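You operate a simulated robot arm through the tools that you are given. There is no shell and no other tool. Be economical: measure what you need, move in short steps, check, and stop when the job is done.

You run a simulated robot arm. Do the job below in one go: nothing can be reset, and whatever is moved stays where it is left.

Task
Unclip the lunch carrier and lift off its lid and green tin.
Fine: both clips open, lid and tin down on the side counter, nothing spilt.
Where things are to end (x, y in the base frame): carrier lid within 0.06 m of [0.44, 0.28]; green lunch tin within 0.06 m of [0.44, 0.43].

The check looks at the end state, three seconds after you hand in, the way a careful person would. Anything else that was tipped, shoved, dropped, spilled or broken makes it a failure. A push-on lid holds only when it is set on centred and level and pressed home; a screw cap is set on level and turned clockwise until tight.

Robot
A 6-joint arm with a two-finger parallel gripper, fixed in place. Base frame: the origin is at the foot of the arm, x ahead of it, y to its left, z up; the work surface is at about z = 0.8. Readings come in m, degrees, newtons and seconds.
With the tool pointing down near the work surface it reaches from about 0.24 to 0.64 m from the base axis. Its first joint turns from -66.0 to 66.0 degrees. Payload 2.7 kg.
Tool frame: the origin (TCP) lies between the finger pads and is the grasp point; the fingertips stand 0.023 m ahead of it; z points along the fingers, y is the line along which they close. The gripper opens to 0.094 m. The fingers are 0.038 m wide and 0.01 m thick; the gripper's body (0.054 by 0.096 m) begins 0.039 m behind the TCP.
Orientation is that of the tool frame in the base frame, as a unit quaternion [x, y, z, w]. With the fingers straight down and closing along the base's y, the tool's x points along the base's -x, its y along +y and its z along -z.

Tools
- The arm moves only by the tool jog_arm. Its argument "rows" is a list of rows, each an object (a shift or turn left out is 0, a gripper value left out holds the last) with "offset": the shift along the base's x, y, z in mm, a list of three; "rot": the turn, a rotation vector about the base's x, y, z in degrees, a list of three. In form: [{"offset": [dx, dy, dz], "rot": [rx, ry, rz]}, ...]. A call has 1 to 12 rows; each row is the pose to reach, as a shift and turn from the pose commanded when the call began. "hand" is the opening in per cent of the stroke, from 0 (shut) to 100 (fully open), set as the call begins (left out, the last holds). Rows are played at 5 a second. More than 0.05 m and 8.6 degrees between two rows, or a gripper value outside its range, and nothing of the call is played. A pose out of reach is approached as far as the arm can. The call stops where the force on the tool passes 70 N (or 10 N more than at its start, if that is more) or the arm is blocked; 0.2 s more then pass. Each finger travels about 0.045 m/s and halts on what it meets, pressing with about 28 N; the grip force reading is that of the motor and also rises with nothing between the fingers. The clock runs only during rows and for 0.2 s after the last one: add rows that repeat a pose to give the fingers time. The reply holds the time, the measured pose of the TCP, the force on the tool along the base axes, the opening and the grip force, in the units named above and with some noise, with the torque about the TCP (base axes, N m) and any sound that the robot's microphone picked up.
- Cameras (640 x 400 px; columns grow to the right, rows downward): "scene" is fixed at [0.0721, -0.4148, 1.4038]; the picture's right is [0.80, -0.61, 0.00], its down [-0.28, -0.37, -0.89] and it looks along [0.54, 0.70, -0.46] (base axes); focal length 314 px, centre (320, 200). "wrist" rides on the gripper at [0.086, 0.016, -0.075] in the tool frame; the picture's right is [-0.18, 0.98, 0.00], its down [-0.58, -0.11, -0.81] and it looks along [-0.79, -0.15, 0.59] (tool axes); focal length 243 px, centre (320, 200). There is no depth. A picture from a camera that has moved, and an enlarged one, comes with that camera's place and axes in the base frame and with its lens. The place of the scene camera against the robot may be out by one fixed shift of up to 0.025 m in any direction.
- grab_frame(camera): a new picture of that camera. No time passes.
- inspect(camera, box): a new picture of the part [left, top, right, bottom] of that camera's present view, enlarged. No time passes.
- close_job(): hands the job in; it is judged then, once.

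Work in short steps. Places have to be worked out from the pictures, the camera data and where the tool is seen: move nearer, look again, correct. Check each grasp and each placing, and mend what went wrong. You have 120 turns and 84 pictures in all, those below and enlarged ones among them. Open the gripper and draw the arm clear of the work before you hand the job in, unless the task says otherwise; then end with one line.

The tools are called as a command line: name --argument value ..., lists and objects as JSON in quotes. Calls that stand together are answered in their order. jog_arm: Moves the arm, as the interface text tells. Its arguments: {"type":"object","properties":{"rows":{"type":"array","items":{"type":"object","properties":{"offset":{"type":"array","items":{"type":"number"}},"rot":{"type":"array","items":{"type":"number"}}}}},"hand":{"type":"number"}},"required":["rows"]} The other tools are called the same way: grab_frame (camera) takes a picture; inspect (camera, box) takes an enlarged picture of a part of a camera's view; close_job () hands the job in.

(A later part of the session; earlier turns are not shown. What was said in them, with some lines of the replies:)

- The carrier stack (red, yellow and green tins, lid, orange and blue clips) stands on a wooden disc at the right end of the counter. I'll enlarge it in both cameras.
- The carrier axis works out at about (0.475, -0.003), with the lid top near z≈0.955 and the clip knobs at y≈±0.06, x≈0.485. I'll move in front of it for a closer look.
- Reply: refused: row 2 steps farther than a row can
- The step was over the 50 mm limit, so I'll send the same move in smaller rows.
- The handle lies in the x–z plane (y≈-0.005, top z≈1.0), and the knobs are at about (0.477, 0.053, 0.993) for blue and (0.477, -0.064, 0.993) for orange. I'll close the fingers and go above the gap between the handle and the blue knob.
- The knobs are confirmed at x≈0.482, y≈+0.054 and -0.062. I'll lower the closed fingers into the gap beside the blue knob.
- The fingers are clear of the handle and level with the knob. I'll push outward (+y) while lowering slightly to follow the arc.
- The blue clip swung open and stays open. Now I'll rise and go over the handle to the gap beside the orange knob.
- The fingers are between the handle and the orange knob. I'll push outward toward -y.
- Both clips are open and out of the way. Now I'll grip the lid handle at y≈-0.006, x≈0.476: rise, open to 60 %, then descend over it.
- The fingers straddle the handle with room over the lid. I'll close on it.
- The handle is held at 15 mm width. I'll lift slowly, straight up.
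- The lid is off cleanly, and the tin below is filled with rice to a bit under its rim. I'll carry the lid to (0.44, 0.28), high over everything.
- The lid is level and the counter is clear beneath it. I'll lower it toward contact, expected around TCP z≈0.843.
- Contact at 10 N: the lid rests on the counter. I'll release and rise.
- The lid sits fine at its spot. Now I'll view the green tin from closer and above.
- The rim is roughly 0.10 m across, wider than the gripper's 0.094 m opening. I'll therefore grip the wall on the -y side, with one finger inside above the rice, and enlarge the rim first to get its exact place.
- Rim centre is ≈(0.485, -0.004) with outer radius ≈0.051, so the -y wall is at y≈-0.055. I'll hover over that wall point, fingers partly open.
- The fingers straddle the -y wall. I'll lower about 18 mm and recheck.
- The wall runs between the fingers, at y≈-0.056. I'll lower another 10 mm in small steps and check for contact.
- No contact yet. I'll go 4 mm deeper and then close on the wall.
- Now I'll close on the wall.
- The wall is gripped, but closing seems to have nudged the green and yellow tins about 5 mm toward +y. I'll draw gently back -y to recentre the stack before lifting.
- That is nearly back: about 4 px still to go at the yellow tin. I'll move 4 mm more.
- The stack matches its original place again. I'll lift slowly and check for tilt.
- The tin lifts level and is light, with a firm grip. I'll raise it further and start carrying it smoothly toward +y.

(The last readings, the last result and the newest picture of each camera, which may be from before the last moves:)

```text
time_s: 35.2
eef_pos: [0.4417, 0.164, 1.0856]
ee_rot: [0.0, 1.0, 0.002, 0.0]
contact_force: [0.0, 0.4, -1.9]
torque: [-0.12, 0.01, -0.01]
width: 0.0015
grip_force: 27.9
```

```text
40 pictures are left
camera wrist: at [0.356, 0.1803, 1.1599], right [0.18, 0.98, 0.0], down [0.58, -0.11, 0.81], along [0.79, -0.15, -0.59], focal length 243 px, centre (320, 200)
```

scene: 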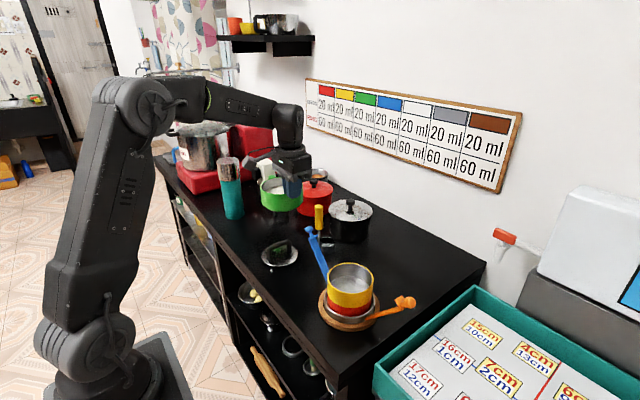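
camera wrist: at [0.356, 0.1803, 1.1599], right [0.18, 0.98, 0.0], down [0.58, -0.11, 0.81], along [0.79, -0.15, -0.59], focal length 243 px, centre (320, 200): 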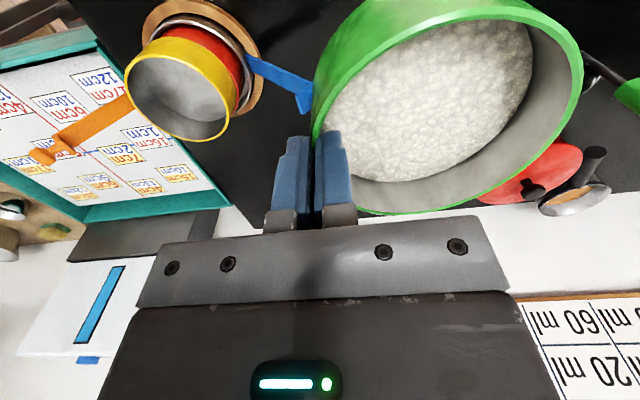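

The tin stays level, and yellow and red stayed in place. I'll carry on to above the target (TCP ≈(0.44, 0.375), tin centre ≈y 0.426) and lower part-way.

jog_arm --rows '[{"offset": [0, 25, 0]}, {"offset": [0, 60, 0]}, {"offset": [0, 95, 0]}, {"offset": [0, 130, 0]}, {"offset": [0, 165, 0]}, {"offset": [0, 195, 0]}, {"offset": [0, 211, -10]}, {"offset": [0, 211, -40]}, {"offset": [0, 211, -75]}, {"offset": [0, 211, -110]}, {"offset": [0, 211, -130]}, {"offset": [0, 211, -130]}]'

grab_frame --camera "wrist"

inspect --camera "scene" --box '[180, 140, 340, 260]'

```text
time_s: 37.8
eef_pos: [0.4433, 0.3762, 0.9539]
ee_rot: [0.0, 1.0, 0.002, 0.0]
contact_force: [0.4, -0.9, -1.7]
torque: [-0.11, 0.0, -0.01]
width: 0.0016
grip_force: 28.2
```

```text
39 pictures are left
camera wrist: at [0.3568, 0.3909, 1.0276], right [0.18, 0.98, 0.0], down [0.58, -0.11, 0.81], along [0.79, -0.15, -0.59], focal length 243 px, centre (320, 200)
```

wrist: 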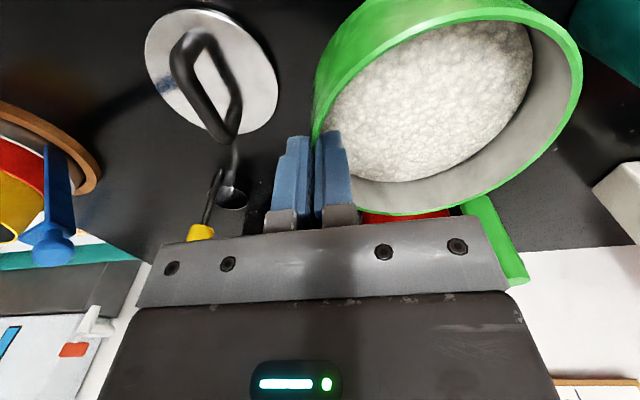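

```text
3.33 times, centred on (260, 200) of scene
camera zoom: at [0.0721, -0.4148, 1.4038], right [0.8, -0.61, 0.0], down [-0.28, -0.37, -0.89], along [0.54, 0.7, -0.46], focal length 1046 px, centre (520, 200)
```

zoom: 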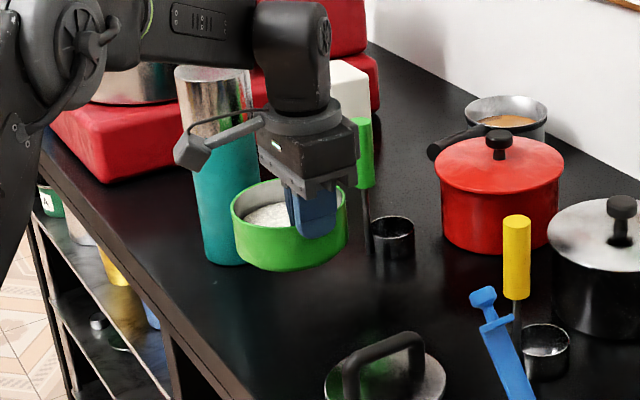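

The tin is clear of the thermos and the lid (lid centre ≈(0.446, 0.277)). I'll lower to near contact.

jog_arm --rows '[{"offset": [-2, 0, -25]}, {"offset": [-2, 0, -50]}, {"offset": [-2, 0, -70]}, {"offset": [-2, 0, -80]}, {"offset": [-2, 0, -84]}, {"offset": [-2, 0, -84]}]'

inspect --camera "scene" --box '[210, 160, 310, 260]'

```text
time_s: 39.2
eef_pos: [0.439, 0.3757, 0.8686]
ee_rot: [0.0, 1.0, 0.001, 0.0]
contact_force: [-0.3, 0.4, -1.5]
torque: [-0.11, 0.01, -0.02]
width: 0.0016
grip_force: 27.8
```

```text
4.00 times, centred on (260, 210) of scene
camera zoom: at [0.0721, -0.4148, 1.4038], right [0.8, -0.61, 0.0], down [-0.28, -0.37, -0.89], along [0.54, 0.7, -0.46], focal length 1255 px, centre (560, 160)
```

zoom: 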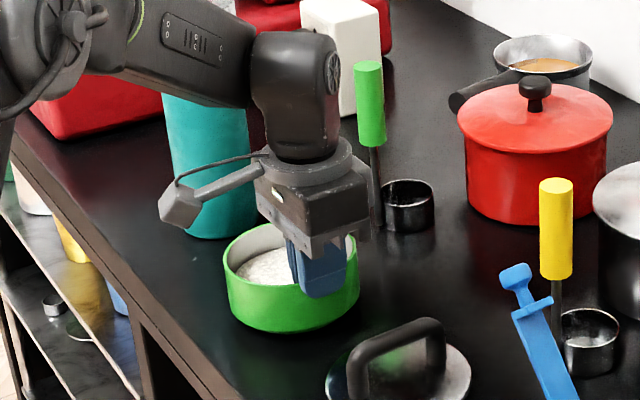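

No contact yet. I'll lower in 2 mm steps.

jog_arm --rows '[{"offset": [0, 0, -2]}, {"offset": [0, 0, -4]}, {"offset": [0, 0, -6]}, {"offset": [0, 0, -6]}]'

```text
time_s: 40.2
eef_pos: [0.4385, 0.3767, 0.8648]
ee_rot: [0.0, 1.0, 0.002, 0.0]
contact_force: [0.5, 0.0, -1.2]
torque: [-0.12, 0.02, -0.01]
width: 0.0016
grip_force: 28.0
```

jog_arm --rows '[{"offset": [0, 0, -2]}, {"offset": [0, 0, -4]}, {"offset": [0, 0, -4]}]'

```text
time_s: 41.0
eef_pos: [0.4391, 0.3774, 0.8626]
ee_rot: [-0.001, 1.0, 0.002, 0.002]
contact_force: [-2.2, -7.6, 19.5]
torque: [-0.2, 0.7, 0.27]
width: 0.0013
grip_force: 28.3
```

Contact: the tin is on the counter. I'll ease up 2 mm, open the fingers, then rise straight out.

jog_arm --rows '[{"offset": [0, 0, 2]}, {"offset": [0, 0, 2]}]'

jog_arm --rows '[{"offset": [0, 0, 0]}, {"offset": [0, 0, 0]}, {"offset": [0, 0, 0]}, {"offset": [0, 0, 0]}]' --hand 40

inspect --camera "scene" --box '[210, 160, 310, 260]'

```text
time_s: 41.6
eef_pos: [0.439, 0.3772, 0.8621]
ee_rot: [0.0, 1.0, 0.002, 0.001]
contact_force: [2.8, 0.2, 5.6]
torque: [-0.02, -0.42, -0.04]
width: 0.0017
grip_force: 28.3
```

```text
time_s: 42.6
eef_pos: [0.4382, 0.3741, 0.8627]
ee_rot: [-0.001, 1.0, 0.002, 0.0]
contact_force: [0.3, 1.0, -0.4]
torque: [-0.02, 0.0, -0.01]
width: 0.0376
grip_force: 0.2
```

```text
4.00 times, centred on (260, 210) of scene
camera zoom: at [0.0721, -0.4148, 1.4038], right [0.8, -0.61, 0.0], down [-0.28, -0.37, -0.89], along [0.54, 0.7, -0.46], focal length 1255 px, centre (560, 160)
```

zoom: 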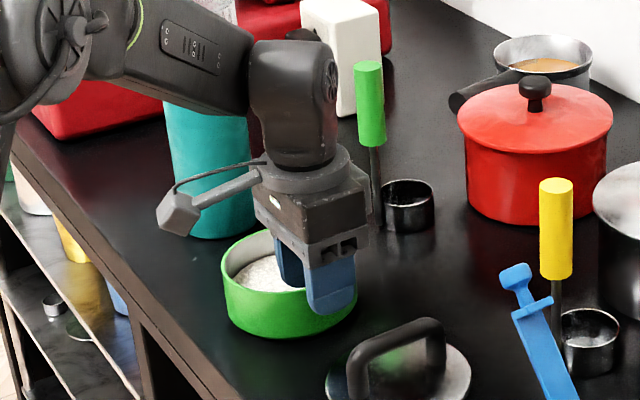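

The tin is released flat on the counter. I'll rise straight up, then back off toward the start area.

jog_arm --rows '[{"offset": [0, 0, 15]}, {"offset": [0, 0, 40]}, {"offset": [0, 0, 80]}, {"offset": [0, 0, 125]}, {"offset": [0, 0, 170]}, {"offset": [-10, -30, 205]}, {"offset": [-25, -65, 235]}, {"offset": [-40, -100, 260]}, {"offset": [-55, -135, 280]}, {"offset": [-65, -170, 290]}, {"offset": [-65, -170, 290]}]'

grab_frame --camera "scene"

grab_frame --camera "wrist"

inspect --camera "scene" --box '[210, 160, 310, 280]'

inspect --camera "scene" --box '[300, 210, 420, 330]'

```text
time_s: 45.0
eef_pos: [0.3731, 0.2053, 1.1511]
ee_rot: [0.0, 1.0, 0.002, 0.0]
contact_force: [0.0, -0.3, 0.0]
torque: [0.02, 0.02, -0.01]
width: 0.0376
grip_force: 0.1
```

```text
35 pictures are left
```

scene: 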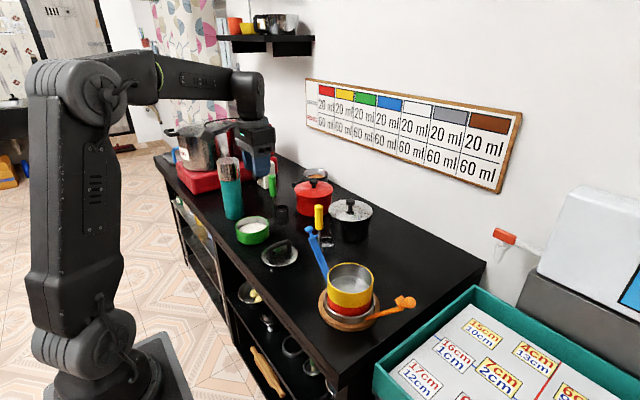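

```text
34 pictures are left
camera wrist: at [0.2867, 0.221, 1.2263], right [0.18, 0.98, 0.0], down [0.58, -0.11, 0.81], along [0.79, -0.15, -0.59], focal length 243 px, centre (320, 200)
```

wrist: 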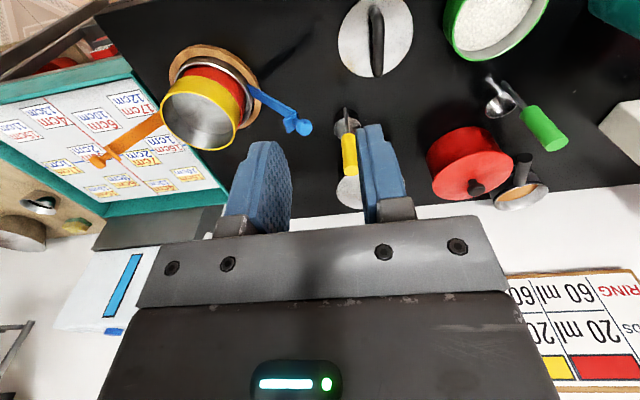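

```text
3.33 times, centred on (260, 220) of scene
camera zoom: at [0.072, -0.4149, 1.4038], right [0.8, -0.61, 0.0], down [-0.28, -0.37, -0.89], along [0.54, 0.7, -0.46], focal length 1046 px, centre (520, 133)
```

zoom: 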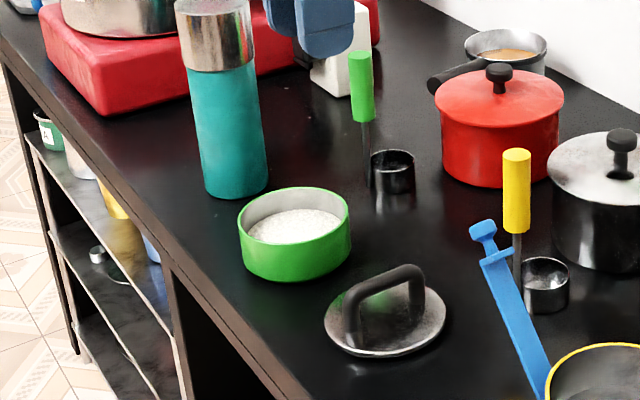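

```text
3.33 times, centred on (360, 270) of scene
camera zoom: at [0.072, -0.4149, 1.4038], right [0.8, -0.61, 0.0], down [-0.28, -0.37, -0.89], along [0.54, 0.7, -0.46], focal length 1046 px, centre (187, -33)
```

zoom: 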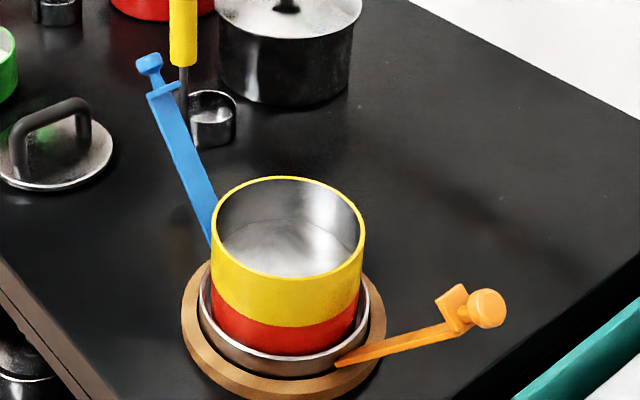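

Everything is in place: both clips open, the lid and the full tin flat on the counter, other items untouched. I'll open the gripper fully and hand in.

jog_arm --rows '[{"offset": [0, 0, 10]}, {"offset": [0, 0, 10]}, {"offset": [0, 0, 10]}, {"offset": [0, 0, 10]}]' --hand 100

close_job

```text
time_s: 46.0
eef_pos: [0.3728, 0.2072, 1.1617]
ee_rot: [0.0, 1.0, 0.002, 0.0]
contact_force: [0.1, -0.5, 0.6]
torque: [0.05, 0.01, 0.0]
width: 0.0938
grip_force: 0.0
```

```text
The job is handed in.
```

Job handed in: both clips are open, the lid is down at about (0.446, 0.277), the full green tin is at about (0.44, 0.425), and no spill showed in the last pictures; gripping the tin nudged the green and yellow tins about 5 mm, and I drew them back before lifting.
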